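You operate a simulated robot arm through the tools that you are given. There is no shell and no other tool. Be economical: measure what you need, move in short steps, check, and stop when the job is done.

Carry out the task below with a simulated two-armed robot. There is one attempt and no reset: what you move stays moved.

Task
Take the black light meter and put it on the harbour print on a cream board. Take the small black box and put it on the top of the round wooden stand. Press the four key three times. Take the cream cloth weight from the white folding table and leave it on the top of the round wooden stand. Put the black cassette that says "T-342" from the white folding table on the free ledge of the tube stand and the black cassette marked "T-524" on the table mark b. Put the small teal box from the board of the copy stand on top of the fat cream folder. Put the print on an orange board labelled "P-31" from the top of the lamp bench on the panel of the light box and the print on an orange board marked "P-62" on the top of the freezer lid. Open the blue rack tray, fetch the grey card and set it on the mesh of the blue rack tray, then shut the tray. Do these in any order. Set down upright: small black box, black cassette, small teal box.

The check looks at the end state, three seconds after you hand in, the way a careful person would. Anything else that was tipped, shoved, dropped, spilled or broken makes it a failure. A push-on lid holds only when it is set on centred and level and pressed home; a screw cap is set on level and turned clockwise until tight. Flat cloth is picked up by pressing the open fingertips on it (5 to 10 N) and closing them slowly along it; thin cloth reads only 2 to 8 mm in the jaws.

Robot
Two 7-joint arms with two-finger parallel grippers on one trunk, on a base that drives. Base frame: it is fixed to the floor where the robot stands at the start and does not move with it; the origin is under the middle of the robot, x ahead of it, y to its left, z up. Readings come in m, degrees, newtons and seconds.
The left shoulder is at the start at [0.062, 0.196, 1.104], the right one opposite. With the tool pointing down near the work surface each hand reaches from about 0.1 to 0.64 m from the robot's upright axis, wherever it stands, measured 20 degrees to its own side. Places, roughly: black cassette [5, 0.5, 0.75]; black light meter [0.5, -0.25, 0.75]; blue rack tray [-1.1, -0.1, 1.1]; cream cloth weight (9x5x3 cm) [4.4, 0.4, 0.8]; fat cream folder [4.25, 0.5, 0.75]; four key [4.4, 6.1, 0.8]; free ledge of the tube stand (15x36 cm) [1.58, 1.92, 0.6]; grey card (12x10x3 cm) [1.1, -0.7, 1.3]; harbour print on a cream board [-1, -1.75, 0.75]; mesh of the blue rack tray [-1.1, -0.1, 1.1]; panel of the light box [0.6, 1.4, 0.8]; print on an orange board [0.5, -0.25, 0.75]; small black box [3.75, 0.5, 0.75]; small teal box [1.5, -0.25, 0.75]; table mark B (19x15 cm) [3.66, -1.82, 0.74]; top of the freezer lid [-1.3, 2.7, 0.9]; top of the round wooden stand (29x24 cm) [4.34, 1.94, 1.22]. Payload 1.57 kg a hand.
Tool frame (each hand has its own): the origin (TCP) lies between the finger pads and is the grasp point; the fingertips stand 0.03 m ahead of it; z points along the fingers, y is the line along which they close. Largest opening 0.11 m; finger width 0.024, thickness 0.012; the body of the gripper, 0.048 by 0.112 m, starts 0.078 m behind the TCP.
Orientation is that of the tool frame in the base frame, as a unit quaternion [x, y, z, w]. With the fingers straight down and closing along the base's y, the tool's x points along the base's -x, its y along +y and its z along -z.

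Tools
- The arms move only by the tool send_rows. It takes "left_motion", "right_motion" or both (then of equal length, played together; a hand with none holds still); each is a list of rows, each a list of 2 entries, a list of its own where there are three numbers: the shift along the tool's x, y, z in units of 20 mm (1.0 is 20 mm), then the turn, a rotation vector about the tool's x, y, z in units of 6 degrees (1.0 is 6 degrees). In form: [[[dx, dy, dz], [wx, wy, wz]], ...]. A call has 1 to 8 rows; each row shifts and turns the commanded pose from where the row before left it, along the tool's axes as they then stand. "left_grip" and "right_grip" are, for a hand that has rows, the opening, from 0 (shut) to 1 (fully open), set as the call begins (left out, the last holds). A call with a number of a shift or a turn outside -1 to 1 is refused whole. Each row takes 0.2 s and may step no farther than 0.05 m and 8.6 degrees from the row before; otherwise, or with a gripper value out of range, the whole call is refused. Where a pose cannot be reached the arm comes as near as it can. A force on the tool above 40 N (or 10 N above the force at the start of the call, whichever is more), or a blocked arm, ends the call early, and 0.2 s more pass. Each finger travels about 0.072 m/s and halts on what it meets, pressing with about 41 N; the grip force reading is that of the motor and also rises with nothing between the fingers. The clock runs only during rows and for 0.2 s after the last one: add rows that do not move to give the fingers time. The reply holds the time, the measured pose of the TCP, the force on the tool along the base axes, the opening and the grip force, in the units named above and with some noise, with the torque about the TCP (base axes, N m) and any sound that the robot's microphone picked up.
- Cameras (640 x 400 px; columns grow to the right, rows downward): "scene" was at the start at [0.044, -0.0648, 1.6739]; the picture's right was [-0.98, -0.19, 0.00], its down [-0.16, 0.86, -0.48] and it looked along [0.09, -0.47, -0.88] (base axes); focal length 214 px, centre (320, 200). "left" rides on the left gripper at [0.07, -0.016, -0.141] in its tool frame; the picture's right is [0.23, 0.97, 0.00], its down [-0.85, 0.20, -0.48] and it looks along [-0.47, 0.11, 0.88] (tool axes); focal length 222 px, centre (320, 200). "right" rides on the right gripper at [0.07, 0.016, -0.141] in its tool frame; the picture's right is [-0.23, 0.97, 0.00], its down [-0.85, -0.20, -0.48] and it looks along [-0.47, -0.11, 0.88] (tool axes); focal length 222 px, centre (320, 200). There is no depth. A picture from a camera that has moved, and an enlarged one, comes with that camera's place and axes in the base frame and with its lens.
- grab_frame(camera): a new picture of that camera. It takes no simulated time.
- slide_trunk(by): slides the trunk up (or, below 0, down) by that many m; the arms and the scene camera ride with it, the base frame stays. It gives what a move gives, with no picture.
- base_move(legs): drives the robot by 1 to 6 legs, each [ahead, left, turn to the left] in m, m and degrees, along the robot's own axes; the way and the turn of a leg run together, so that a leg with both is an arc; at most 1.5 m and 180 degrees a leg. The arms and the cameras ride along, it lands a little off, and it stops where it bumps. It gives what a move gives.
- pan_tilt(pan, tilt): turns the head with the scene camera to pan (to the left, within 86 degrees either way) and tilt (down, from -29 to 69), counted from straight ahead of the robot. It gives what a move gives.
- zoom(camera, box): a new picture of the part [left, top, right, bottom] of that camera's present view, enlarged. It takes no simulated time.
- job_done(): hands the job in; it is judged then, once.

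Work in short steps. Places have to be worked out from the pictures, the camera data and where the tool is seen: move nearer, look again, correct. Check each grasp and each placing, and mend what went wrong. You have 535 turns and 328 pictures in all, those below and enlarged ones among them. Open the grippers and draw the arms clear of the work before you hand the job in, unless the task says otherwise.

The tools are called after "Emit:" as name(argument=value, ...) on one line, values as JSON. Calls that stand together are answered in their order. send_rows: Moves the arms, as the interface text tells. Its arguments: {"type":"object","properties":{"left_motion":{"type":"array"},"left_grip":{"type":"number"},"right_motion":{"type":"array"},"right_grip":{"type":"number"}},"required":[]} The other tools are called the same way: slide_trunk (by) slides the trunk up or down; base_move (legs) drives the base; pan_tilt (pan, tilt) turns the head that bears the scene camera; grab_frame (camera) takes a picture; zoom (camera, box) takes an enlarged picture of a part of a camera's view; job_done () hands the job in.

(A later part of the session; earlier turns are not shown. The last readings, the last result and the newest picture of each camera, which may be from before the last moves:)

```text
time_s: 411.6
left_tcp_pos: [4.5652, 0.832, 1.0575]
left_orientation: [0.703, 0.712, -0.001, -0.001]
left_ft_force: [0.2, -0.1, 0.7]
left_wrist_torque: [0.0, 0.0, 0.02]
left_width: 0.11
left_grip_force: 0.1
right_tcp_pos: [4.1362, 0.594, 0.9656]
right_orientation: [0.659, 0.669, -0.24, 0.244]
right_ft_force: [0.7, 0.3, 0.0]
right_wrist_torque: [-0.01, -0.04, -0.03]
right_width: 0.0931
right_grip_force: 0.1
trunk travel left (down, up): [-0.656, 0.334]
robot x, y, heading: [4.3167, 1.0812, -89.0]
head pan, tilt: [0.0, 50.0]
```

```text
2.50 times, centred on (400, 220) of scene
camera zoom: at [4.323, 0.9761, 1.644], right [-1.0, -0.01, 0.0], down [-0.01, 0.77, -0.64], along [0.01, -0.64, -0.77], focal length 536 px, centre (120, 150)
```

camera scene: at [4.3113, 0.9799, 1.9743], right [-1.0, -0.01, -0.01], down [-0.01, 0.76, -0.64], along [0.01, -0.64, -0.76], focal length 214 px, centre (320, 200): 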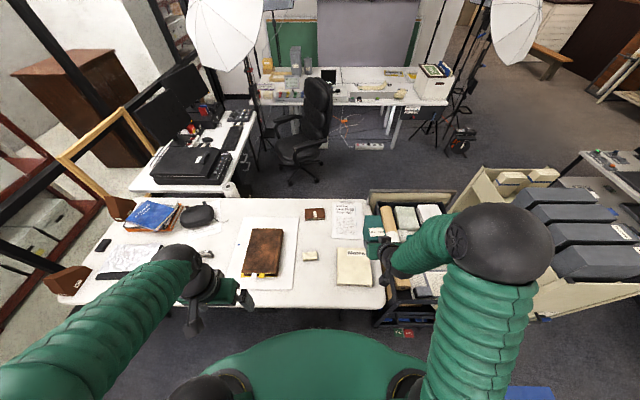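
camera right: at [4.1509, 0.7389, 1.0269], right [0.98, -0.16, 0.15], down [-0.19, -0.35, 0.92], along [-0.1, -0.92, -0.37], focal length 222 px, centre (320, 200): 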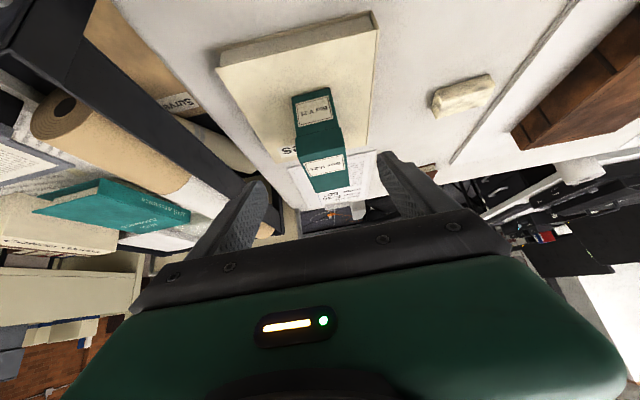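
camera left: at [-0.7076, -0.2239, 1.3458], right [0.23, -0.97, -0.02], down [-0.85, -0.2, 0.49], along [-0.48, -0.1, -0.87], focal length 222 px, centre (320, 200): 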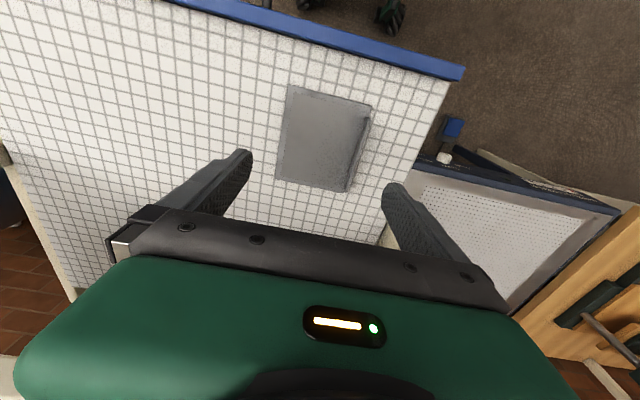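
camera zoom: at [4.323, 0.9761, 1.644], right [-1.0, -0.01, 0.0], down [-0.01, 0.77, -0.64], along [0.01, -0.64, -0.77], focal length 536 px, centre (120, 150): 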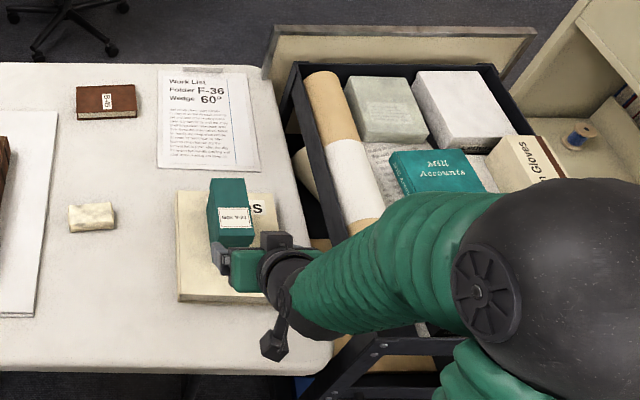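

Teal box stands upright on the folder. I return the right hand to vertical and pull it aside to see the trolley.

Emit:
send_rows(right_motion=[[[0, 0, -1], [0, 1, 0]], [[0, 0, -1], [0, 1, 0]], [[0, 0, -1], [0, 1, 0]], [[0.5, 0, -0.5], [0, 1, 0]], [[1, 0, 0], [0, 1, 0]], [[1, 0, 0], [0, 1, 0]], [[1, 0, 0], [0, 0.7, 0]], [[0, 0, 0], [0, 0, 0]]])

Emit:
pan_tilt(pan=-20, tilt=50)

Emit:
grab_frame(camera="scene")

```text
time_s: 413.4
left_tcp_pos: [4.5648, 0.8305, 1.0562]
left_orientation: [0.702, 0.712, -0.001, -0.001]
left_ft_force: [-0.2, -0.9, -0.4]
left_wrist_torque: [0.01, -0.03, -0.02]
left_width: 0.1099
left_grip_force: 0.0
right_tcp_pos: [4.1341, 0.6986, 1.0096]
right_orientation: [0.702, 0.712, 0.001, -0.002]
right_ft_force: [0.6, -0.6, 0.3]
right_wrist_torque: [0.04, 0.02, 0.05]
right_width: 0.0935
right_grip_force: 0.1
trunk travel left (down, up): [-0.656, 0.334]
robot x, y, heading: [4.3214, 1.0841, -89.4]
head pan, tilt: [0.0, 50.0]
```

```text
time_s: 414.2
left_tcp_pos: [4.566, 0.8318, 1.0567]
left_orientation: [0.703, 0.711, -0.001, -0.001]
left_ft_force: [0.3, 0.1, 0.1]
left_wrist_torque: [0.0, 0.01, -0.05]
left_width: 0.11
left_grip_force: 0.2
right_tcp_pos: [4.1332, 0.6981, 1.0084]
right_orientation: [0.702, 0.712, 0.001, 0.0]
right_ft_force: [0.1, 0.9, 0.5]
right_wrist_torque: [-0.05, 0.03, -0.01]
right_width: 0.0937
right_grip_force: 0.0
trunk travel left (down, up): [-0.656, 0.334]
robot x, y, heading: [4.3254, 1.0833, -89.4]
head pan, tilt: [-20.0, 50.0]
```

```text
190 pictures are left
camera scene: at [4.2965, 0.9789, 1.644], right [-0.94, 0.33, 0.0], down [0.25, 0.72, -0.64], along [-0.21, -0.61, -0.77], focal length 214 px, centre (320, 200)
```

scene: 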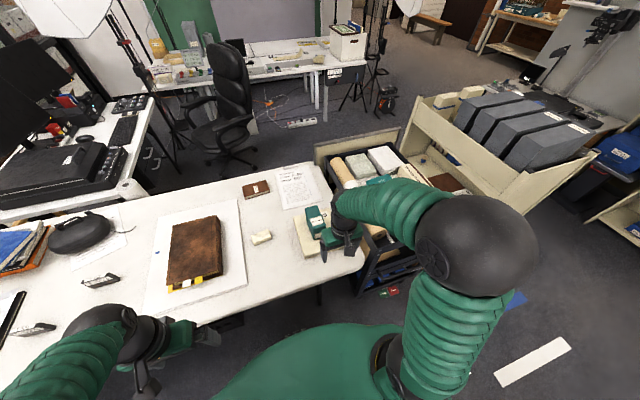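

First the cloth weight at about (4.386,0.418): I bring the left hand near it.

Emit:
base_move(legs=[[0.05, 0, 0]])

Emit:
send_rows(left_motion=[[[-1, -0.7, 0], [0, 0, 0]], [[-1, -0.8, 0], [0, 0, 0]], [[-1, -0.8, 0], [0, 0, 0]], [[-1, -0.8, 0], [0, 0, 0]], [[-1, -0.8, 0.3], [0, 0, 0]], [[-1, -0.8, 0.3], [0, 0, 0]], [[-1, -0.8, 0.3], [0, 0, 0]], [[-1, -0.8, 0.3], [0, 0, 0]]])

Emit:
grab_frame(camera="left")

```text
time_s: 415.1
left_tcp_pos: [4.5639, 0.7871, 1.0578]
left_orientation: [0.702, 0.712, -0.003, 0.001]
left_ft_force: [0.3, 0.2, 0.6]
left_wrist_torque: [-0.1, -0.03, 0.01]
left_width: 0.1099
left_grip_force: 0.0
right_tcp_pos: [4.1347, 0.6556, 1.011]
right_orientation: [0.702, 0.713, -0.001, 0.002]
right_ft_force: [0.0, 0.1, -0.4]
right_wrist_torque: [-0.02, -0.01, -0.01]
right_width: 0.0932
right_grip_force: 0.0
trunk travel left (down, up): [-0.656, 0.334]
robot x, y, heading: [4.3189, 1.0311, -89.5]
head pan, tilt: [-20.0, 50.0]
```

```text
time_s: 416.9
left_tcp_pos: [4.4411, 0.6193, 1.0319]
left_orientation: [0.702, 0.712, 0.0, 0.0]
left_ft_force: [0.4, 0.9, 0.7]
left_wrist_torque: [-0.01, 0.0, -0.01]
left_width: 0.1103
left_grip_force: 0.1
right_tcp_pos: [4.1343, 0.6508, 1.0077]
right_orientation: [0.702, 0.712, 0.001, 0.0]
right_ft_force: [0.6, -0.4, 0.4]
right_wrist_torque: [0.03, -0.02, 0.01]
right_width: 0.0935
right_grip_force: 0.0
trunk travel left (down, up): [-0.656, 0.334]
robot x, y, heading: [4.3194, 1.0321, -89.4]
head pan, tilt: [-20.0, 50.0]
```

```text
189 pictures are left
camera left: at [4.4235, 0.688, 1.1746], right [0.97, 0.24, 0.0], down [0.21, -0.85, 0.48], along [0.11, -0.46, -0.88], focal length 222 px, centre (320, 200)
```

left: 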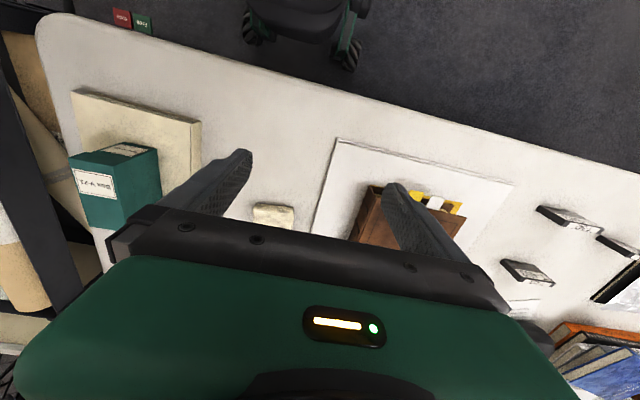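

Confirmed at (4.384,0.417). I rotate the left hand 90° so it closes across the weight's 5 cm side, while moving closer.

Emit:
send_rows(left_motion=[[[-1, -0.7, 0], [0, 0, 0]], [[-1, -0.7, 0], [0, 0, 0]], [[-1, -0.7, 0], [0, 0, 0]], [[-1, -0.7, 0], [0, 0, 0]], [[-1, 0, 0], [0, 0, 1]], [[-1, 0, 0], [0, 0, 1]], [[0, 0, 0], [0, 0, 1]], [[0, 0, 0], [0, 0, 1]]])

Emit:
send_rows(left_motion=[[[0, 0, 0], [0, 0, 1]], [[0, 0, 0], [0, 0, 1]], [[0, 0, 0], [0, 0, 1]], [[0, 0, 0], [0, 0, 1]], [[0, 0, 0], [0, 0, 1]], [[0, 0, 0], [0, 0, 1]], [[0, 0, 0], [0, 0, 1]], [[0, 0, 0], [0, 0, 1]]])

Emit:
send_rows(left_motion=[[[0, 0, 0], [0, 0, 1]], [[0, 0, 0], [0, 0, 1]], [[0, 0, 0], [0, 0, 1]]])

Emit:
grab_frame(camera="left")

```text
time_s: 418.7
left_tcp_pos: [4.3851, 0.4994, 1.0329]
left_orientation: [0.836, 0.549, 0.001, 0.0]
left_ft_force: [-1.4, 0.6, 0.6]
left_wrist_torque: [0.03, -0.02, -0.01]
left_width: 0.1102
left_grip_force: 0.1
right_tcp_pos: [4.1334, 0.6494, 1.0075]
right_orientation: [0.702, 0.712, 0.0, 0.0]
right_ft_force: [0.5, 0.1, 0.9]
right_wrist_torque: [0.0, -0.02, 0.03]
right_width: 0.0933
right_grip_force: 0.0
trunk travel left (down, up): [-0.656, 0.334]
robot x, y, heading: [4.32, 1.0319, -89.0]
head pan, tilt: [-20.0, 50.0]
```

```text
time_s: 420.5
left_tcp_pos: [4.3849, 0.4992, 1.0324]
left_orientation: [0.987, 0.162, 0.0, 0.0]
left_ft_force: [-0.7, 0.2, 0.3]
left_wrist_torque: [-0.03, -0.01, 0.0]
left_width: 0.1101
left_grip_force: 0.0
right_tcp_pos: [4.1348, 0.6491, 1.0072]
right_orientation: [0.702, 0.712, 0.0, 0.0]
right_ft_force: [0.1, 0.9, -0.5]
right_wrist_torque: [0.05, 0.0, 0.0]
right_width: 0.0936
right_grip_force: 0.1
trunk travel left (down, up): [-0.656, 0.334]
robot x, y, heading: [4.3241, 1.0321, -89.0]
head pan, tilt: [-20.0, 50.0]
```

```text
time_s: 421.3
left_tcp_pos: [4.3843, 0.4999, 1.0327]
left_orientation: [1.0, 0.006, 0.0, 0.001]
left_ft_force: [-0.1, -0.3, -0.2]
left_wrist_torque: [0.0, -0.03, 0.0]
left_width: 0.11
left_grip_force: 0.1
right_tcp_pos: [4.1341, 0.6491, 1.0088]
right_orientation: [0.703, 0.711, 0.001, -0.001]
right_ft_force: [0.3, 0.1, 0.5]
right_wrist_torque: [0.01, -0.03, 0.02]
right_width: 0.0934
right_grip_force: 0.0
trunk travel left (down, up): [-0.656, 0.334]
robot x, y, heading: [4.3215, 1.0285, -89.2]
head pan, tilt: [-20.0, 50.0]
```

```text
188 pictures are left
camera left: at [4.4543, 0.5154, 1.1753], right [0.24, -0.97, 0.0], down [-0.85, -0.21, 0.48], along [-0.47, -0.11, -0.88], focal length 222 px, centre (320, 200)
```

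left: 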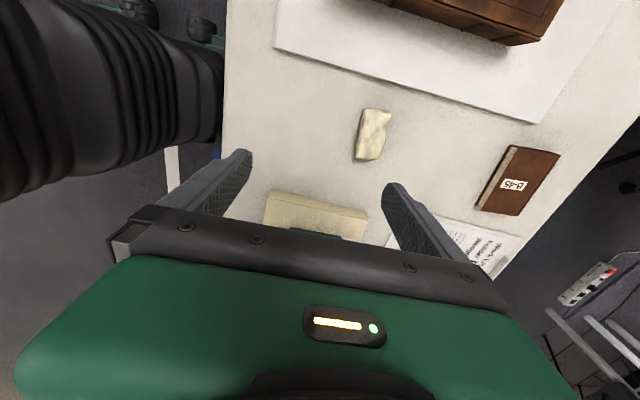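

Weight is at (4.382,0.397), table ≈0.725, yaw ≈8°. I align above it and descend.

Emit:
send_rows(left_motion=[[[0, 0.9, 0.8], [0, 0, -1]], [[0, 0.9, 0.9], [0, 0, -0.28]], [[0.1, 0.85, 1], [0, 0, 0]], [[0.1, 0.85, 1], [0, 0, 0]], [[0.1, 0.85, 1], [0, 0, 0]], [[0.1, 0.8, 1], [0, 0, 0]], [[0, 0, 1], [0, 0, 0]], [[0, 0, 1], [0, 0, 0]]])

Emit:
grab_frame(camera="left")

```text
time_s: 423.1
left_tcp_pos: [4.4047, 0.3966, 0.8777]
left_orientation: [0.997, 0.074, -0.001, 0.0]
left_ft_force: [0.1, 0.0, 0.0]
left_wrist_torque: [0.0, 0.0, 0.0]
left_width: 0.1101
left_grip_force: 0.1
right_tcp_pos: [4.1339, 0.6478, 1.0084]
right_orientation: [0.702, 0.712, 0.001, 0.0]
right_ft_force: [0.5, 0.0, 0.5]
right_wrist_torque: [0.0, 0.0, 0.0]
right_width: 0.0933
right_grip_force: 0.0
trunk travel left (down, up): [-0.656, 0.334]
robot x, y, heading: [4.3208, 1.0325, -89.4]
head pan, tilt: [-20.0, 50.0]
```

```text
187 pictures are left
camera left: at [4.4711, 0.4235, 1.0212], right [0.37, -0.93, 0.0], down [-0.82, -0.32, 0.48], along [-0.45, -0.18, -0.88], focal length 222 px, centre (320, 200)
```

left: 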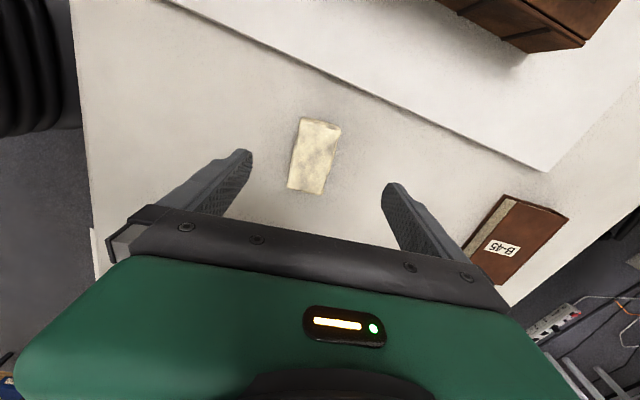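

Centre at (4.387,0.396). Fine-align and descend to just above the table.

Emit:
send_rows(left_motion=[[[-0.45, -0.05, 1], [0, 0, -0.4]], [[-0.45, -0.05, 1], [0, 0, 0]], [[0, 0, 1], [0, 0, 0]], [[0, 0, 1], [0, 0, 0]], [[0, 0, 0.8], [0, 0, 0]], [[0, 0, 0.5], [0, 0, 0]], [[0, 0, 0], [0, 0, 0]]])

Emit:
grab_frame(camera="left")

```text
time_s: 424.7
left_tcp_pos: [4.3872, 0.3962, 0.7722]
left_orientation: [0.995, 0.096, -0.001, 0.001]
left_ft_force: [-0.2, 0.3, 0.0]
left_wrist_torque: [0.01, 0.0, -0.02]
left_width: 0.1101
left_grip_force: 0.1
right_tcp_pos: [4.1339, 0.6493, 1.0078]
right_orientation: [0.702, 0.712, 0.001, 0.0]
right_ft_force: [0.0, 0.4, -0.2]
right_wrist_torque: [0.01, -0.02, -0.01]
right_width: 0.0937
right_grip_force: 0.0
trunk travel left (down, up): [-0.656, 0.334]
robot x, y, heading: [4.3207, 1.0292, -89.1]
head pan, tilt: [-20.0, 50.0]
```

```text
186 pictures are left
camera left: at [4.4518, 0.4248, 0.9153], right [0.41, -0.91, 0.0], down [-0.8, -0.36, 0.48], along [-0.44, -0.19, -0.88], focal length 222 px, centre (320, 200)
```

left: 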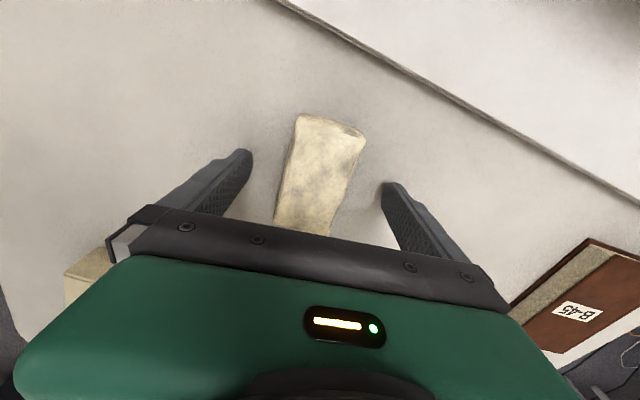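

Straddling it. Down 1 cm more and close.

Emit:
send_rows(left_motion=[[[0, 0, 0.3], [0, 0, 0]], [[0, 0, 0.3], [0, 0, 0]], [[0, 0, 0], [0, 0, 0]]])

Emit:
send_rows(left_motion=[[[0, 0, 0], [0, 0, 0]], [[0, 0, 0], [0, 0, 0]], [[0, 0, 0], [0, 0, 0]], [[0, 0, 0], [0, 0, 0]], [[0, 0, 0], [0, 0, 0]]], left_grip=0.1)

Emit:
grab_frame(camera="left")

```text
time_s: 425.4
left_tcp_pos: [4.3879, 0.3963, 0.7694]
left_orientation: [0.996, 0.095, -0.001, 0.003]
left_ft_force: [3.8, 15.4, 31.5]
left_wrist_torque: [2.41, -0.06, -0.22]
left_width: 0.1101
left_grip_force: 0.1
right_tcp_pos: [4.1334, 0.6511, 1.0112]
right_orientation: [0.702, 0.712, -0.001, 0.001]
right_ft_force: [-0.8, -0.4, -0.1]
right_wrist_torque: [0.06, -0.01, 0.03]
right_width: 0.0936
right_grip_force: 0.0
trunk travel left (down, up): [-0.656, 0.334]
robot x, y, heading: [4.3224, 1.0298, -89.0]
head pan, tilt: [-20.0, 50.0]
stopped in row 3 (left hand): the force on the tool passed its limit at 42 N (the readings are from after the stop); the commanded pose is now the measured one
```

```text
time_s: 426.6
left_tcp_pos: [4.3858, 0.397, 0.7705]
left_orientation: [0.996, 0.094, 0.0, 0.006]
left_ft_force: [-4.5, 16.2, 27.8]
left_wrist_torque: [1.44, 0.18, -0.08]
left_width: 0.0498
left_grip_force: 41.4
right_tcp_pos: [4.1326, 0.6524, 1.0114]
right_orientation: [0.702, 0.712, 0.0, 0.001]
right_ft_force: [-0.4, 0.0, 0.3]
right_wrist_torque: [0.0, 0.02, 0.01]
right_width: 0.0936
right_grip_force: 0.0
trunk travel left (down, up): [-0.656, 0.334]
robot x, y, heading: [4.3229, 1.0331, -89.4]
head pan, tilt: [-20.0, 50.0]
```

```text
185 pictures are left
camera left: at [4.4505, 0.427, 0.9125], right [0.41, -0.91, 0.01], down [-0.8, -0.35, 0.48], along [-0.44, -0.2, -0.88], focal length 222 px, centre (320, 200)
```

left: 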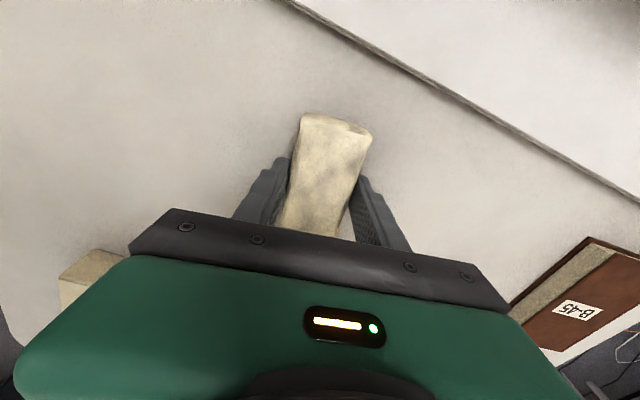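

Table top is 0.74; weight gripped at 50 mm. Lift.

Emit:
send_rows(left_motion=[[[0, 0, -0.3], [0, 0, 0]], [[0, 0, -0.7], [0, 0, 0]], [[0, 0, -1], [0, 0, 0]], [[0, 0, -1], [0, 0, 0]], [[0, 0, -1], [0, 0, 0]], [[0, 0, -1], [0, 0, 0]], [[0, 0, -1], [0, 0, 0]], [[0, 0, -1], [0, 0, 0]]])

Emit:
send_rows(left_motion=[[[0, -1, -1], [0, 0, 0]], [[0, -1, -1], [0, 0, 0]], [[0, -1, -1], [0, 0, 0]], [[0, -1, -1], [0, 0, 0]], [[0.5, -1, -1], [0, 0, 0]], [[0.5, -1, -1], [0, 0, 0]], [[0.5, -1, 0], [0, 0, 0]], [[0.5, -1, 0], [0, 0, 0]]])

Emit:
grab_frame(camera="left")

```text
time_s: 428.4
left_tcp_pos: [4.3866, 0.3946, 0.9071]
left_orientation: [0.995, 0.095, -0.001, 0.004]
left_ft_force: [0.9, 0.9, -4.3]
left_wrist_torque: [0.0, 0.02, 0.02]
left_width: 0.0498
left_grip_force: 40.6
right_tcp_pos: [4.1338, 0.6496, 1.0091]
right_orientation: [0.702, 0.713, 0.0, 0.001]
right_ft_force: [0.0, 0.8, 0.4]
right_wrist_torque: [0.01, -0.02, 0.01]
right_width: 0.0936
right_grip_force: 0.1
trunk travel left (down, up): [-0.656, 0.334]
robot x, y, heading: [4.3226, 1.0293, -89.3]
head pan, tilt: [-20.0, 50.0]
```

```text
time_s: 430.2
left_tcp_pos: [4.3966, 0.5614, 1.0257]
left_orientation: [0.995, 0.095, -0.002, 0.005]
left_ft_force: [-0.1, 0.1, -4.4]
left_wrist_torque: [-0.04, -0.02, 0.0]
left_width: 0.0495
left_grip_force: 41.1
right_tcp_pos: [4.1338, 0.6496, 1.0089]
right_orientation: [0.703, 0.711, 0.0, 0.0]
right_ft_force: [0.6, 0.7, -0.6]
right_wrist_torque: [0.0, -0.02, -0.01]
right_width: 0.0936
right_grip_force: 0.0
trunk travel left (down, up): [-0.656, 0.334]
robot x, y, heading: [4.3258, 1.0355, -88.9]
head pan, tilt: [-20.0, 50.0]
```

```text
184 pictures are left
camera left: at [4.4619, 0.5912, 1.1677], right [0.41, -0.91, 0.01], down [-0.8, -0.35, 0.48], along [-0.44, -0.2, -0.88], focal length 222 px, centre (320, 200)
```

left: 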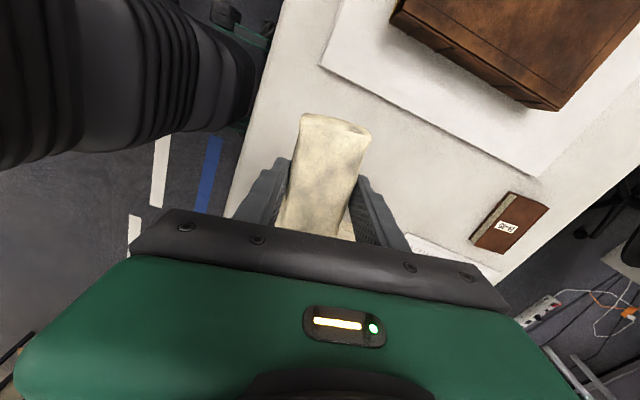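

Now the small black box: I shift toward the trolley and look into its tray.

Emit:
base_move(legs=[[-0.2, 0, 0], [0, -0.3, 0]])

Emit:
pan_tilt(pan=-5, tilt=55)

Emit:
grab_frame(camera="scene")

Emit:
grab_frame(camera="right")

```text
time_s: 433.4
left_tcp_pos: [4.1084, 0.757, 1.0244]
left_orientation: [0.995, 0.098, -0.006, 0.003]
left_ft_force: [0.9, 0.4, -3.5]
left_wrist_torque: [0.0, 0.07, 0.03]
left_width: 0.0495
left_grip_force: 40.9
right_tcp_pos: [3.8465, 0.8451, 1.0098]
right_orientation: [0.701, 0.713, -0.004, -0.003]
right_ft_force: [0.7, -0.7, 0.2]
right_wrist_torque: [0.03, 0.1, 0.02]
right_width: 0.0934
right_grip_force: 0.0
trunk travel left (down, up): [-0.656, 0.334]
robot x, y, heading: [4.0222, 1.2294, -88.9]
head pan, tilt: [-20.0, 50.0]
```

```text
time_s: 434.2
left_tcp_pos: [4.1056, 0.7572, 1.0242]
left_orientation: [0.995, 0.098, -0.004, 0.002]
left_ft_force: [1.1, 0.2, -5.2]
left_wrist_torque: [0.0, 0.06, -0.01]
left_width: 0.0496
left_grip_force: 40.8
right_tcp_pos: [3.8427, 0.8456, 1.0106]
right_orientation: [0.701, 0.713, -0.002, -0.001]
right_ft_force: [0.7, 0.4, -0.6]
right_wrist_torque: [0.01, 0.04, 0.05]
right_width: 0.0932
right_grip_force: 0.0
trunk travel left (down, up): [-0.656, 0.334]
robot x, y, heading: [4.0218, 1.2261, -89.1]
head pan, tilt: [-5.0, 55.0]
```

```text
183 pictures are left
camera scene: at [4.0275, 1.1239, 1.6373], right [-1.0, 0.07, 0.01], down [0.05, 0.82, -0.57], along [-0.04, -0.57, -0.82], focal length 214 px, centre (320, 200)
```

scene: 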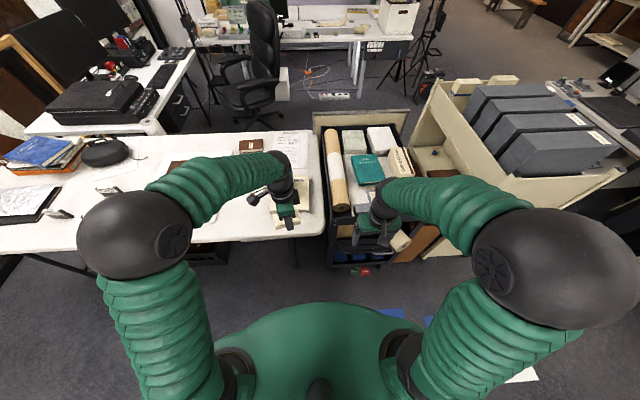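

```text
182 pictures are left
camera right: at [3.8586, 0.9158, 1.1505], right [0.98, -0.21, 0.0], down [-0.18, -0.86, 0.48], along [-0.1, -0.47, -0.88], focal length 222 px, centre (320, 200)
```

right: 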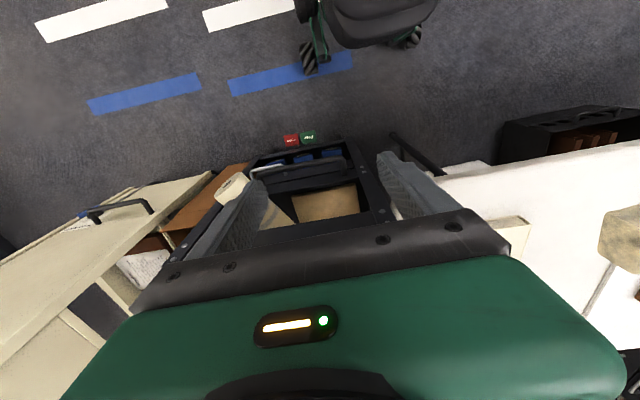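

Emit:
zoom(camera="scene", box=[300, 100, 460, 290])

```text
2.11 times, centred on (380, 195) of scene
camera zoom: at [4.0275, 1.1239, 1.6373], right [-1.0, 0.07, 0.01], down [0.05, 0.82, -0.57], along [-0.04, -0.57, -0.82], focal length 452 px, centre (194, 210)
```

zoom: 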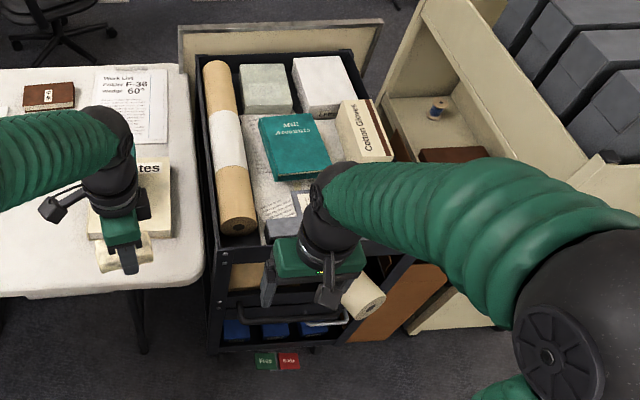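

I move the right hand aside to see the tray's near corner.

Emit:
send_rows(right_motion=[[[0.5, -1, -1], [0, 0, 0]], [[0.5, -1, -1], [0, 0, 0]], [[0.5, -1, -1], [0, 0, 0]], [[0.5, -1, -1], [0, 0, 0]], [[0, -1, -1], [0, 0, 0]], [[0, -1, -1], [0, 0, 0]], [[0, -1, -1], [0, 0, 0]], [[0, -1, -1], [0, 0, 0]]])

Emit:
zoom(camera="scene", box=[300, 100, 460, 290])

```text
time_s: 436.0
left_tcp_pos: [4.0972, 0.7583, 1.0238]
left_orientation: [0.995, 0.097, 0.0, 0.003]
left_ft_force: [0.3, 1.4, -3.5]
left_wrist_torque: [0.02, 0.04, 0.0]
left_width: 0.0496
left_grip_force: 41.0
right_tcp_pos: [3.672, 0.8826, 1.1678]
right_orientation: [0.701, 0.713, 0.001, 0.001]
right_ft_force: [-0.3, 0.1, 0.1]
right_wrist_torque: [-0.03, 0.0, 0.02]
right_width: 0.0936
right_grip_force: 0.1
trunk travel left (down, up): [-0.656, 0.334]
robot x, y, heading: [4.0241, 1.2288, -88.9]
head pan, tilt: [-5.0, 55.0]
```

```text
2.11 times, centred on (380, 195) of scene
camera zoom: at [4.0162, 1.1243, 1.6373], right [-1.0, 0.07, 0.0], down [0.06, 0.82, -0.57], along [-0.04, -0.57, -0.82], focal length 452 px, centre (194, 210)
```

zoom: 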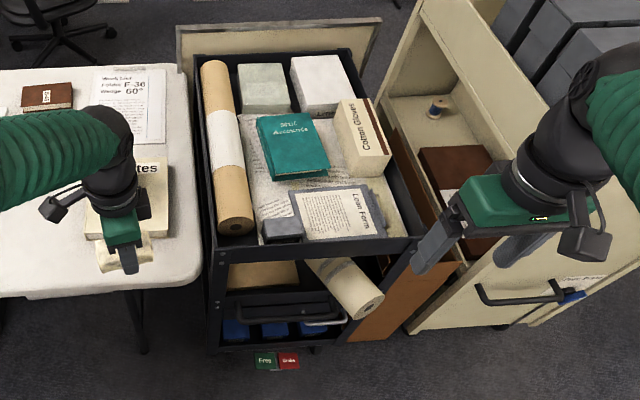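

Emit:
zoom(camera="scene", box=[345, 165, 415, 230])

```text
6.15 times, centred on (380, 198) of scene
camera zoom: at [4.0162, 1.1243, 1.6373], right [-1.0, 0.07, 0.0], down [0.06, 0.82, -0.57], along [-0.04, -0.57, -0.82], focal length 1320 px, centre (-49, 215)
```

zoom: 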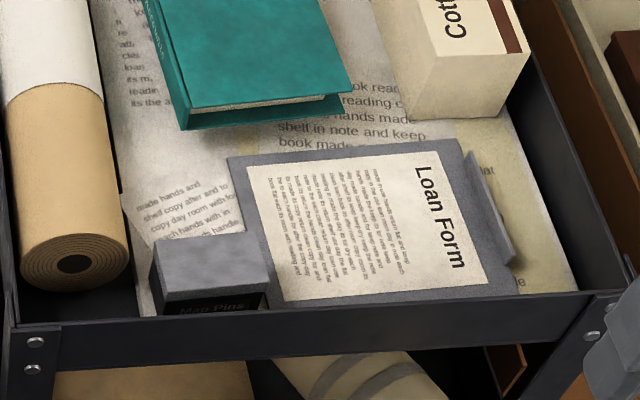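

"Map Pins" is the small black box at about (3.773,0.587). I move closer and bring the right hand over it.

Emit:
base_move(legs=[[0.12, 0, 0]])

Emit:
send_rows(right_motion=[[[-1, 0.6, 0.3], [0, 0, 0]], [[-1, 0.6, 0.3], [0, 0, 0]], [[-1, 0.6, 0.3], [0, 0, 0]], [[-1, 0.6, 0.3], [0, 0, 0]], [[-1, 0.6, 0.3], [0, 0, 0]], [[-1, 0.6, 0.3], [0, 0, 0]], [[-1, 0.6, 0.3], [0, 0, 0]], [[-0.5, 0.6, 0.3], [0, 0, 0]]], right_grip=1)

Emit:
grab_frame(camera="right")

```text
time_s: 437.2
left_tcp_pos: [4.0976, 0.6383, 1.0258]
left_orientation: [0.995, 0.097, 0.0, 0.004]
left_ft_force: [-0.6, -0.2, -3.9]
left_wrist_torque: [-0.01, 0.04, -0.01]
left_width: 0.0496
left_grip_force: 41.3
right_tcp_pos: [3.6743, 0.7641, 1.1693]
right_orientation: [0.701, 0.714, -0.001, 0.001]
right_ft_force: [0.0, 0.2, 0.0]
right_wrist_torque: [0.01, 0.01, 0.01]
right_width: 0.0934
right_grip_force: 0.0
trunk travel left (down, up): [-0.656, 0.334]
robot x, y, heading: [4.0235, 1.1084, -88.9]
head pan, tilt: [-5.0, 55.0]
```

```text
time_s: 439.0
left_tcp_pos: [4.0986, 0.6379, 1.0246]
left_orientation: [0.995, 0.096, 0.0, 0.003]
left_ft_force: [-0.7, 0.5, -3.7]
left_wrist_torque: [0.0, 0.03, 0.0]
left_width: 0.0496
left_grip_force: 40.6
right_tcp_pos: [3.7727, 0.6139, 1.1194]
right_orientation: [0.701, 0.714, 0.001, 0.0]
right_ft_force: [0.1, -0.5, -0.3]
right_wrist_torque: [0.02, 0.01, -0.01]
right_width: 0.1098
right_grip_force: 0.0
trunk travel left (down, up): [-0.656, 0.334]
robot x, y, heading: [4.0229, 1.1103, -89.0]
head pan, tilt: [-5.0, 55.0]
```

```text
178 pictures are left
camera right: at [3.7895, 0.6837, 1.2604], right [0.98, -0.21, 0.0], down [-0.19, -0.86, 0.48], along [-0.1, -0.47, -0.88], focal length 222 px, centre (320, 200)
```

right: 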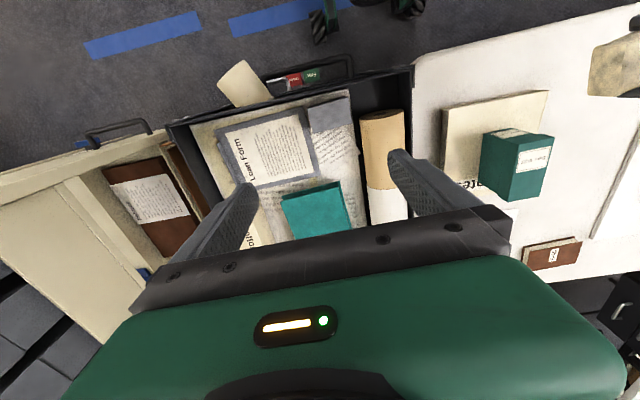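

Emit:
zoom(camera="right", box=[200, 60, 420, 200])

```text
2.86 times, centred on (310, 130) of right
camera zoom: at [3.7895, 0.6837, 1.2604], right [0.98, -0.21, 0.0], down [-0.19, -0.86, 0.48], along [-0.1, -0.47, -0.88], focal length 635 px, centre (349, 400)
```

zoom: 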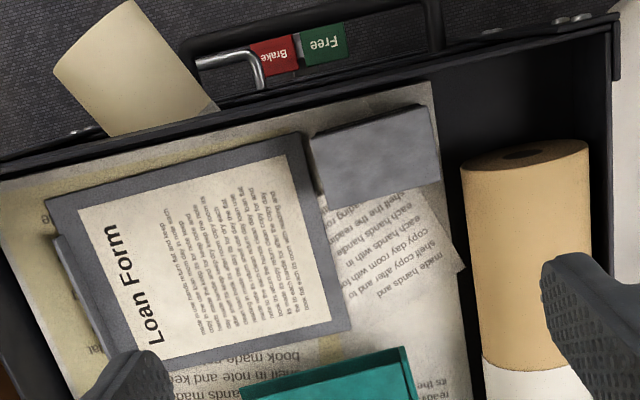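

Box ≈7x4.6 cm, top ≈0.84, centre (3.795,0.624), close to the rail and a paper roll. I'll grip across its length at y≈0.632. Descend partway and look.

Emit:
send_rows(right_motion=[[[0.3, 0.4, 1], [0, 0, 0]], [[0.3, 0.4, 1], [0, 0, 0]], [[0.3, 0.3, 1], [0, 0, 0]], [[0, 0, 1], [0, 0, 0]], [[0, 0, 1], [0, 0, 0]], [[0, 0, 1], [0, 0, 0]], [[0, 0, 1], [0, 0, 0]], [[0, 0, 1], [0, 0, 0]]], right_grip=0.9)

Emit:
zoom(camera="right", box=[200, 60, 440, 240])

```text
time_s: 440.8
left_tcp_pos: [4.098, 0.6369, 1.0253]
left_orientation: [0.995, 0.097, 0.0, 0.003]
left_ft_force: [0.1, -0.5, -4.6]
left_wrist_torque: [0.01, 0.01, 0.0]
left_width: 0.0496
left_grip_force: 41.1
right_tcp_pos: [3.7966, 0.6337, 0.9605]
right_orientation: [0.701, 0.713, 0.001, 0.001]
right_ft_force: [-1.3, 0.4, -1.1]
right_wrist_torque: [-0.06, 0.0, 0.01]
right_width: 0.0991
right_grip_force: 0.0
trunk travel left (down, up): [-0.656, 0.334]
robot x, y, heading: [4.0209, 1.108, -88.9]
head pan, tilt: [-5.0, 55.0]
```

```text
2.22 times, centred on (320, 150) of right
camera zoom: at [3.8117, 0.7029, 1.1009], right [0.98, -0.21, 0.0], down [-0.19, -0.86, 0.48], along [-0.1, -0.47, -0.88], focal length 494 px, centre (320, 311)
```

zoom: 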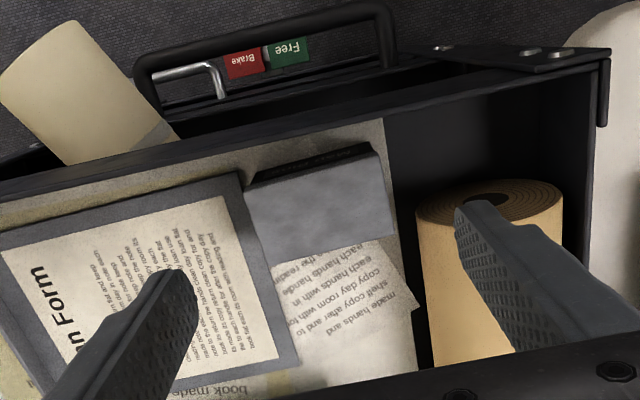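

Measured again: box x 3.76–3.832, y 0.601–0.645, top 0.841. I narrow the opening to 9 cm, shift 5 mm and descend.

Emit:
send_rows(right_motion=[[[0.22, 0, 0.5], [0, 0, 0]], [[0, 0, 1], [0, 0, 0]], [[0, 0, 1], [0, 0, 0]], [[0, 0, 1], [0, 0, 0]], [[0, 0, 1], [0, 0, 0]], [[0, 0, 0.8], [0, 0, 0]], [[0, 0, 0], [0, 0, 0]]], right_grip=0.82)

Emit:
zoom(camera="right", box=[200, 60, 440, 240])

```text
time_s: 442.4
left_tcp_pos: [4.0985, 0.6393, 1.0251]
left_orientation: [0.995, 0.097, -0.001, 0.004]
left_ft_force: [0.4, -0.3, -4.0]
left_wrist_torque: [-0.01, 0.04, -0.02]
left_width: 0.0497
left_grip_force: 40.9
right_tcp_pos: [3.7954, 0.6378, 0.8543]
right_orientation: [0.7, 0.714, 0.0, 0.001]
right_ft_force: [-0.1, -0.7, 0.0]
right_wrist_torque: [0.0, 0.01, 0.02]
right_width: 0.0903
right_grip_force: 0.1
trunk travel left (down, up): [-0.656, 0.334]
robot x, y, heading: [4.0216, 1.1061, -89.1]
head pan, tilt: [-5.0, 55.0]
```

```text
2.22 times, centred on (320, 150) of right
camera zoom: at [3.8116, 0.7068, 0.9953], right [0.98, -0.21, 0.0], down [-0.19, -0.86, 0.48], along [-0.1, -0.47, -0.88], focal length 494 px, centre (320, 311)
```

zoom: 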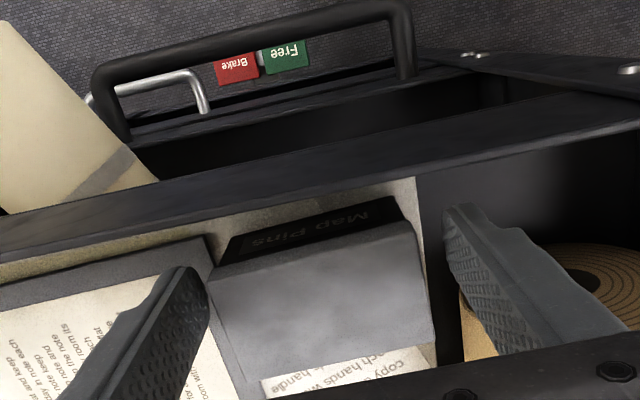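

Fingers straddle the box cleanly. Down 12 mm, then close.

Emit:
send_rows(right_motion=[[[0, 0, 0.3], [0, 0, 0]], [[0, 0, 0.3], [0, 0, 0]], [[0, 0, 0], [0, 0, 0]]])

Emit:
send_rows(right_motion=[[[0, 0, 0], [0, 0, 0]], [[0, 0, 0], [0, 0, 0]], [[0, 0, 0], [0, 0, 0]], [[0, 0, 0], [0, 0, 0]]], right_grip=0.4)

Emit:
zoom(camera="right", box=[200, 60, 440, 240])

```text
time_s: 443.2
left_tcp_pos: [4.0978, 0.6371, 1.0251]
left_orientation: [0.995, 0.097, 0.0, 0.003]
left_ft_force: [-0.5, 0.8, -4.3]
left_wrist_torque: [0.03, 0.05, 0.03]
left_width: 0.0497
left_grip_force: 41.1
right_tcp_pos: [3.7977, 0.6367, 0.843]
right_orientation: [0.701, 0.714, 0.0, 0.0]
right_ft_force: [-0.2, -0.7, 0.7]
right_wrist_torque: [0.04, 0.0, 0.0]
right_width: 0.0901
right_grip_force: 0.2
trunk travel left (down, up): [-0.656, 0.334]
robot x, y, heading: [4.0237, 1.1114, -88.7]
head pan, tilt: [-5.0, 55.0]
```

```text
time_s: 444.2
left_tcp_pos: [4.0997, 0.6369, 1.0263]
left_orientation: [0.995, 0.097, 0.0, 0.003]
left_ft_force: [-0.2, -0.2, -4.1]
left_wrist_torque: [0.01, 0.04, 0.05]
left_width: 0.0497
left_grip_force: 41.2
right_tcp_pos: [3.7951, 0.6351, 0.8436]
right_orientation: [0.701, 0.713, 0.001, 0.001]
right_ft_force: [0.0, -0.3, -0.9]
right_wrist_torque: [-0.03, 0.04, 0.02]
right_width: 0.0742
right_grip_force: 40.4
trunk travel left (down, up): [-0.656, 0.334]
robot x, y, heading: [4.0245, 1.1042, -89.0]
head pan, tilt: [-5.0, 55.0]
```

```text
2.22 times, centred on (320, 150) of right
camera zoom: at [3.8117, 0.7066, 0.9833], right [0.98, -0.21, 0.0], down [-0.19, -0.86, 0.48], along [-0.1, -0.47, -0.88], focal length 494 px, centre (320, 311)
```

zoom: 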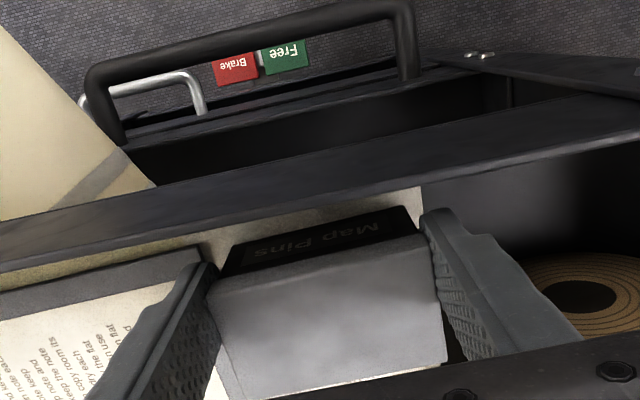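

Gripped at 74 mm. Lift straight up.

Emit:
send_rows(right_motion=[[[0, 0, -0.4], [0, 0, 0]], [[0, 0, -0.8], [0, 0, 0]], [[0, 0, -1], [0, 0, 0]], [[0, 0, -1], [0, 0, 0]], [[0, 0, -1], [0, 0, 0]], [[0, 0, -1], [0, 0, 0]], [[0, 0, -1], [0, 0, 0]], [[0, 0, -1], [0, 0, 0]]])

Emit:
send_rows(right_motion=[[[1, 0, -0.5], [0, 0, 0]], [[1, 0, -0.5], [0, 0, 0]], [[1, 0, -0.5], [0, 0, 0]], [[0, 0, 0], [0, 0, 0]]])

Emit:
grab_frame(camera="right")

```text
time_s: 446.0
left_tcp_pos: [4.0996, 0.6385, 1.0254]
left_orientation: [0.995, 0.096, -0.001, 0.004]
left_ft_force: [-0.8, 0.2, -3.2]
left_wrist_torque: [0.01, 0.01, -0.03]
left_width: 0.0495
left_grip_force: 41.1
right_tcp_pos: [3.7952, 0.6368, 0.9866]
right_orientation: [0.701, 0.713, 0.0, 0.001]
right_ft_force: [0.1, 0.0, -0.7]
right_wrist_torque: [0.01, 0.0, 0.03]
right_width: 0.074
right_grip_force: 41.2
trunk travel left (down, up): [-0.656, 0.334]
robot x, y, heading: [4.0227, 1.1047, -89.0]
head pan, tilt: [-5.0, 55.0]
```

```text
time_s: 447.0
left_tcp_pos: [4.0988, 0.6388, 1.0247]
left_orientation: [0.995, 0.097, -0.001, 0.003]
left_ft_force: [-0.3, 0.4, -3.5]
left_wrist_torque: [-0.02, 0.03, -0.03]
left_width: 0.0498
left_grip_force: 40.6
right_tcp_pos: [3.7932, 0.6968, 1.0171]
right_orientation: [0.702, 0.712, 0.001, 0.0]
right_ft_force: [-0.3, 0.6, -1.3]
right_wrist_torque: [0.02, -0.03, 0.04]
right_width: 0.0742
right_grip_force: 41.1
trunk travel left (down, up): [-0.656, 0.334]
robot x, y, heading: [4.0248, 1.1097, -89.1]
head pan, tilt: [-5.0, 55.0]
```

```text
173 pictures are left
camera right: at [3.8099, 0.7661, 1.1572], right [0.98, -0.21, 0.0], down [-0.19, -0.86, 0.48], along [-0.1, -0.47, -0.88], focal length 222 px, centre (320, 200)
```

right: 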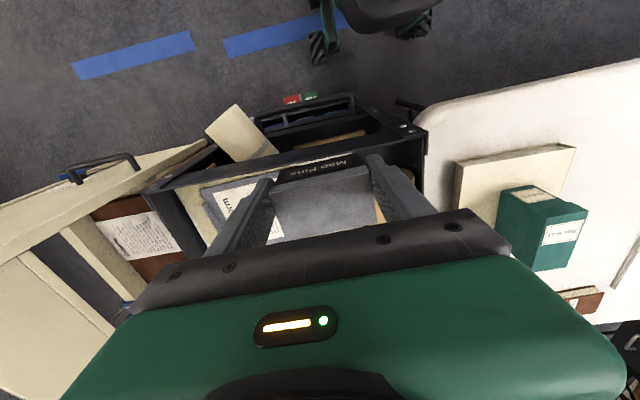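

Box held. I raise the trunk fully, back off, turn around and approach the round stand facing +y.

Emit:
slide_trunk(by=0.33)

Emit:
base_move(legs=[[-0.16, 0, 0], [0, -0.3, 0], [0, 0, 179.5]])

Emit:
pan_tilt(pan=-25, tilt=35)

Emit:
grab_frame(camera="scene")

```text
time_s: 450.3
left_tcp_pos: [4.099, 0.6368, 1.3543]
left_orientation: [0.995, 0.097, -0.001, 0.004]
left_ft_force: [0.3, 0.2, -4.6]
left_wrist_torque: [0.03, 0.05, 0.0]
left_width: 0.0497
left_grip_force: 40.6
right_tcp_pos: [3.794, 0.6955, 1.3476]
right_orientation: [0.701, 0.713, 0.0, 0.001]
right_ft_force: [-0.6, -0.7, -1.3]
right_wrist_torque: [0.01, 0.01, 0.05]
right_width: 0.0739
right_grip_force: 40.8
trunk travel left (down, up): [-0.986, 0.004]
robot x, y, heading: [4.0216, 1.1093, -89.1]
head pan, tilt: [-5.0, 55.0]
```

```text
time_s: 460.6
left_tcp_pos: [3.6544, 1.735, 1.3551]
left_orientation: [-0.087, 0.996, 0.004, 0.001]
left_ft_force: [-0.2, -0.5, -4.0]
left_wrist_torque: [-0.01, -0.01, 0.01]
left_width: 0.0493
left_grip_force: 40.6
right_tcp_pos: [3.9574, 1.6692, 1.3467]
right_orientation: [-0.707, 0.707, 0.0, -0.001]
right_ft_force: [0.2, 0.6, -0.7]
right_wrist_torque: [-0.04, -0.03, -0.02]
right_width: 0.074
right_grip_force: 40.6
trunk travel left (down, up): [-0.986, 0.004]
robot x, y, heading: [3.721, 1.2577, 90.0]
head pan, tilt: [-5.0, 55.0]
```

```text
time_s: 461.5
left_tcp_pos: [3.6537, 1.733, 1.3554]
left_orientation: [-0.088, 0.996, 0.003, 0.0]
left_ft_force: [0.3, -0.7, -3.7]
left_wrist_torque: [-0.02, -0.02, -0.02]
left_width: 0.0496
left_grip_force: 40.5
right_tcp_pos: [3.9563, 1.6682, 1.3475]
right_orientation: [-0.706, 0.708, 0.002, 0.0]
right_ft_force: [-0.9, -0.5, -1.4]
right_wrist_torque: [0.02, 0.01, 0.01]
right_width: 0.0739
right_grip_force: 40.7
trunk travel left (down, up): [-0.986, 0.004]
robot x, y, heading: [3.7167, 1.2629, 89.8]
head pan, tilt: [-25.0, 35.0]
```

```text
172 pictures are left
camera scene: at [3.7571, 1.3783, 1.9954], right [0.91, -0.42, 0.0], down [-0.24, -0.52, -0.82], along [0.35, 0.74, -0.58], focal length 214 px, centre (320, 200)
```

scene: 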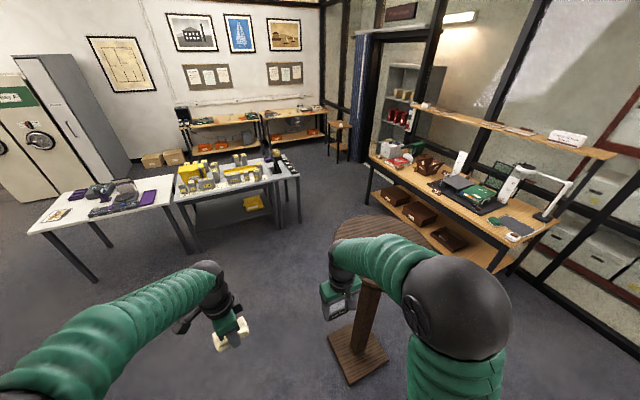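

I slide right to stand in front of the round stand.

Emit:
base_move(legs=[[0, -0.56, 0]])

Emit:
pan_tilt(pan=0, tilt=45)

Emit:
grab_frame(camera="scene")

Emit:
grab_frame(camera="right")

```text
time_s: 464.7
left_tcp_pos: [4.2071, 1.7319, 1.3562]
left_orientation: [-0.089, 0.996, 0.004, 0.004]
left_ft_force: [-0.4, -0.5, -4.0]
left_wrist_torque: [-0.01, -0.01, 0.0]
left_width: 0.0494
left_grip_force: 41.2
right_tcp_pos: [4.5098, 1.6668, 1.3494]
right_orientation: [-0.707, 0.707, -0.001, 0.003]
right_ft_force: [-1.2, -0.2, -0.6]
right_wrist_torque: [-0.01, -0.01, -0.03]
right_width: 0.0738
right_grip_force: 41.0
trunk travel left (down, up): [-0.986, 0.004]
robot x, y, heading: [4.2832, 1.2628, 90.0]
head pan, tilt: [-25.0, 35.0]
```

```text
time_s: 465.6
left_tcp_pos: [4.2098, 1.7303, 1.3558]
left_orientation: [-0.089, 0.996, 0.004, 0.002]
left_ft_force: [0.0, -0.3, -3.5]
left_wrist_torque: [-0.01, -0.03, 0.02]
left_width: 0.0497
left_grip_force: 41.4
right_tcp_pos: [4.5139, 1.6663, 1.3489]
right_orientation: [0.707, -0.707, -0.001, -0.002]
right_ft_force: [-0.2, -0.2, -0.7]
right_wrist_torque: [-0.02, 0.01, 0.03]
right_width: 0.0738
right_grip_force: 40.8
trunk travel left (down, up): [-0.986, 0.004]
robot x, y, heading: [4.2822, 1.2633, 90.1]
head pan, tilt: [0.0, 45.0]
```

```text
171 pictures are left
camera scene: at [4.2774, 1.3786, 1.9807], right [1.0, 0.0, 0.0], down [0.0, -0.71, -0.71], along [0.0, 0.71, -0.71], focal length 214 px, centre (320, 200)
```

scene: 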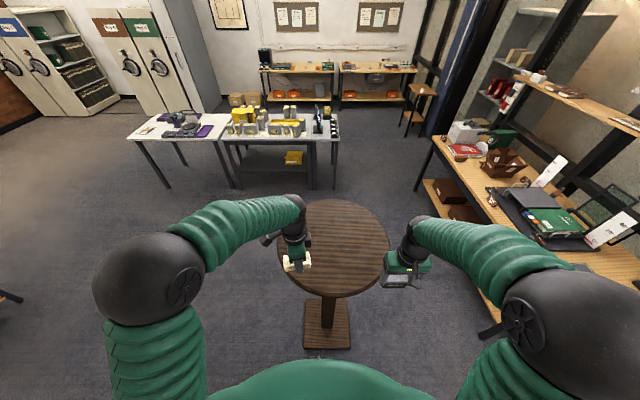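

```text
170 pictures are left
camera right: at [4.4981, 1.5956, 1.489], right [-0.97, 0.23, 0.0], down [0.2, 0.85, 0.48], along [0.11, 0.47, -0.88], focal length 222 px, centre (320, 200)
```

right: 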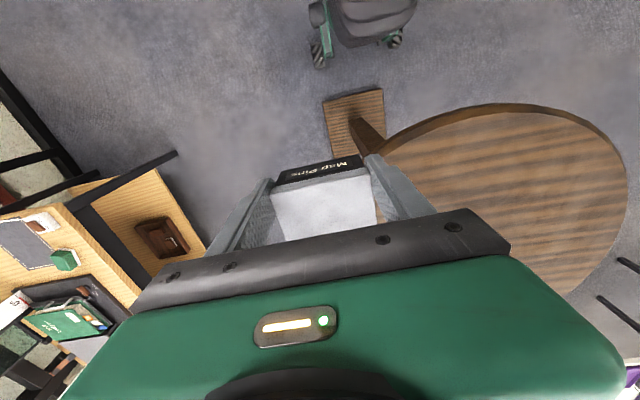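

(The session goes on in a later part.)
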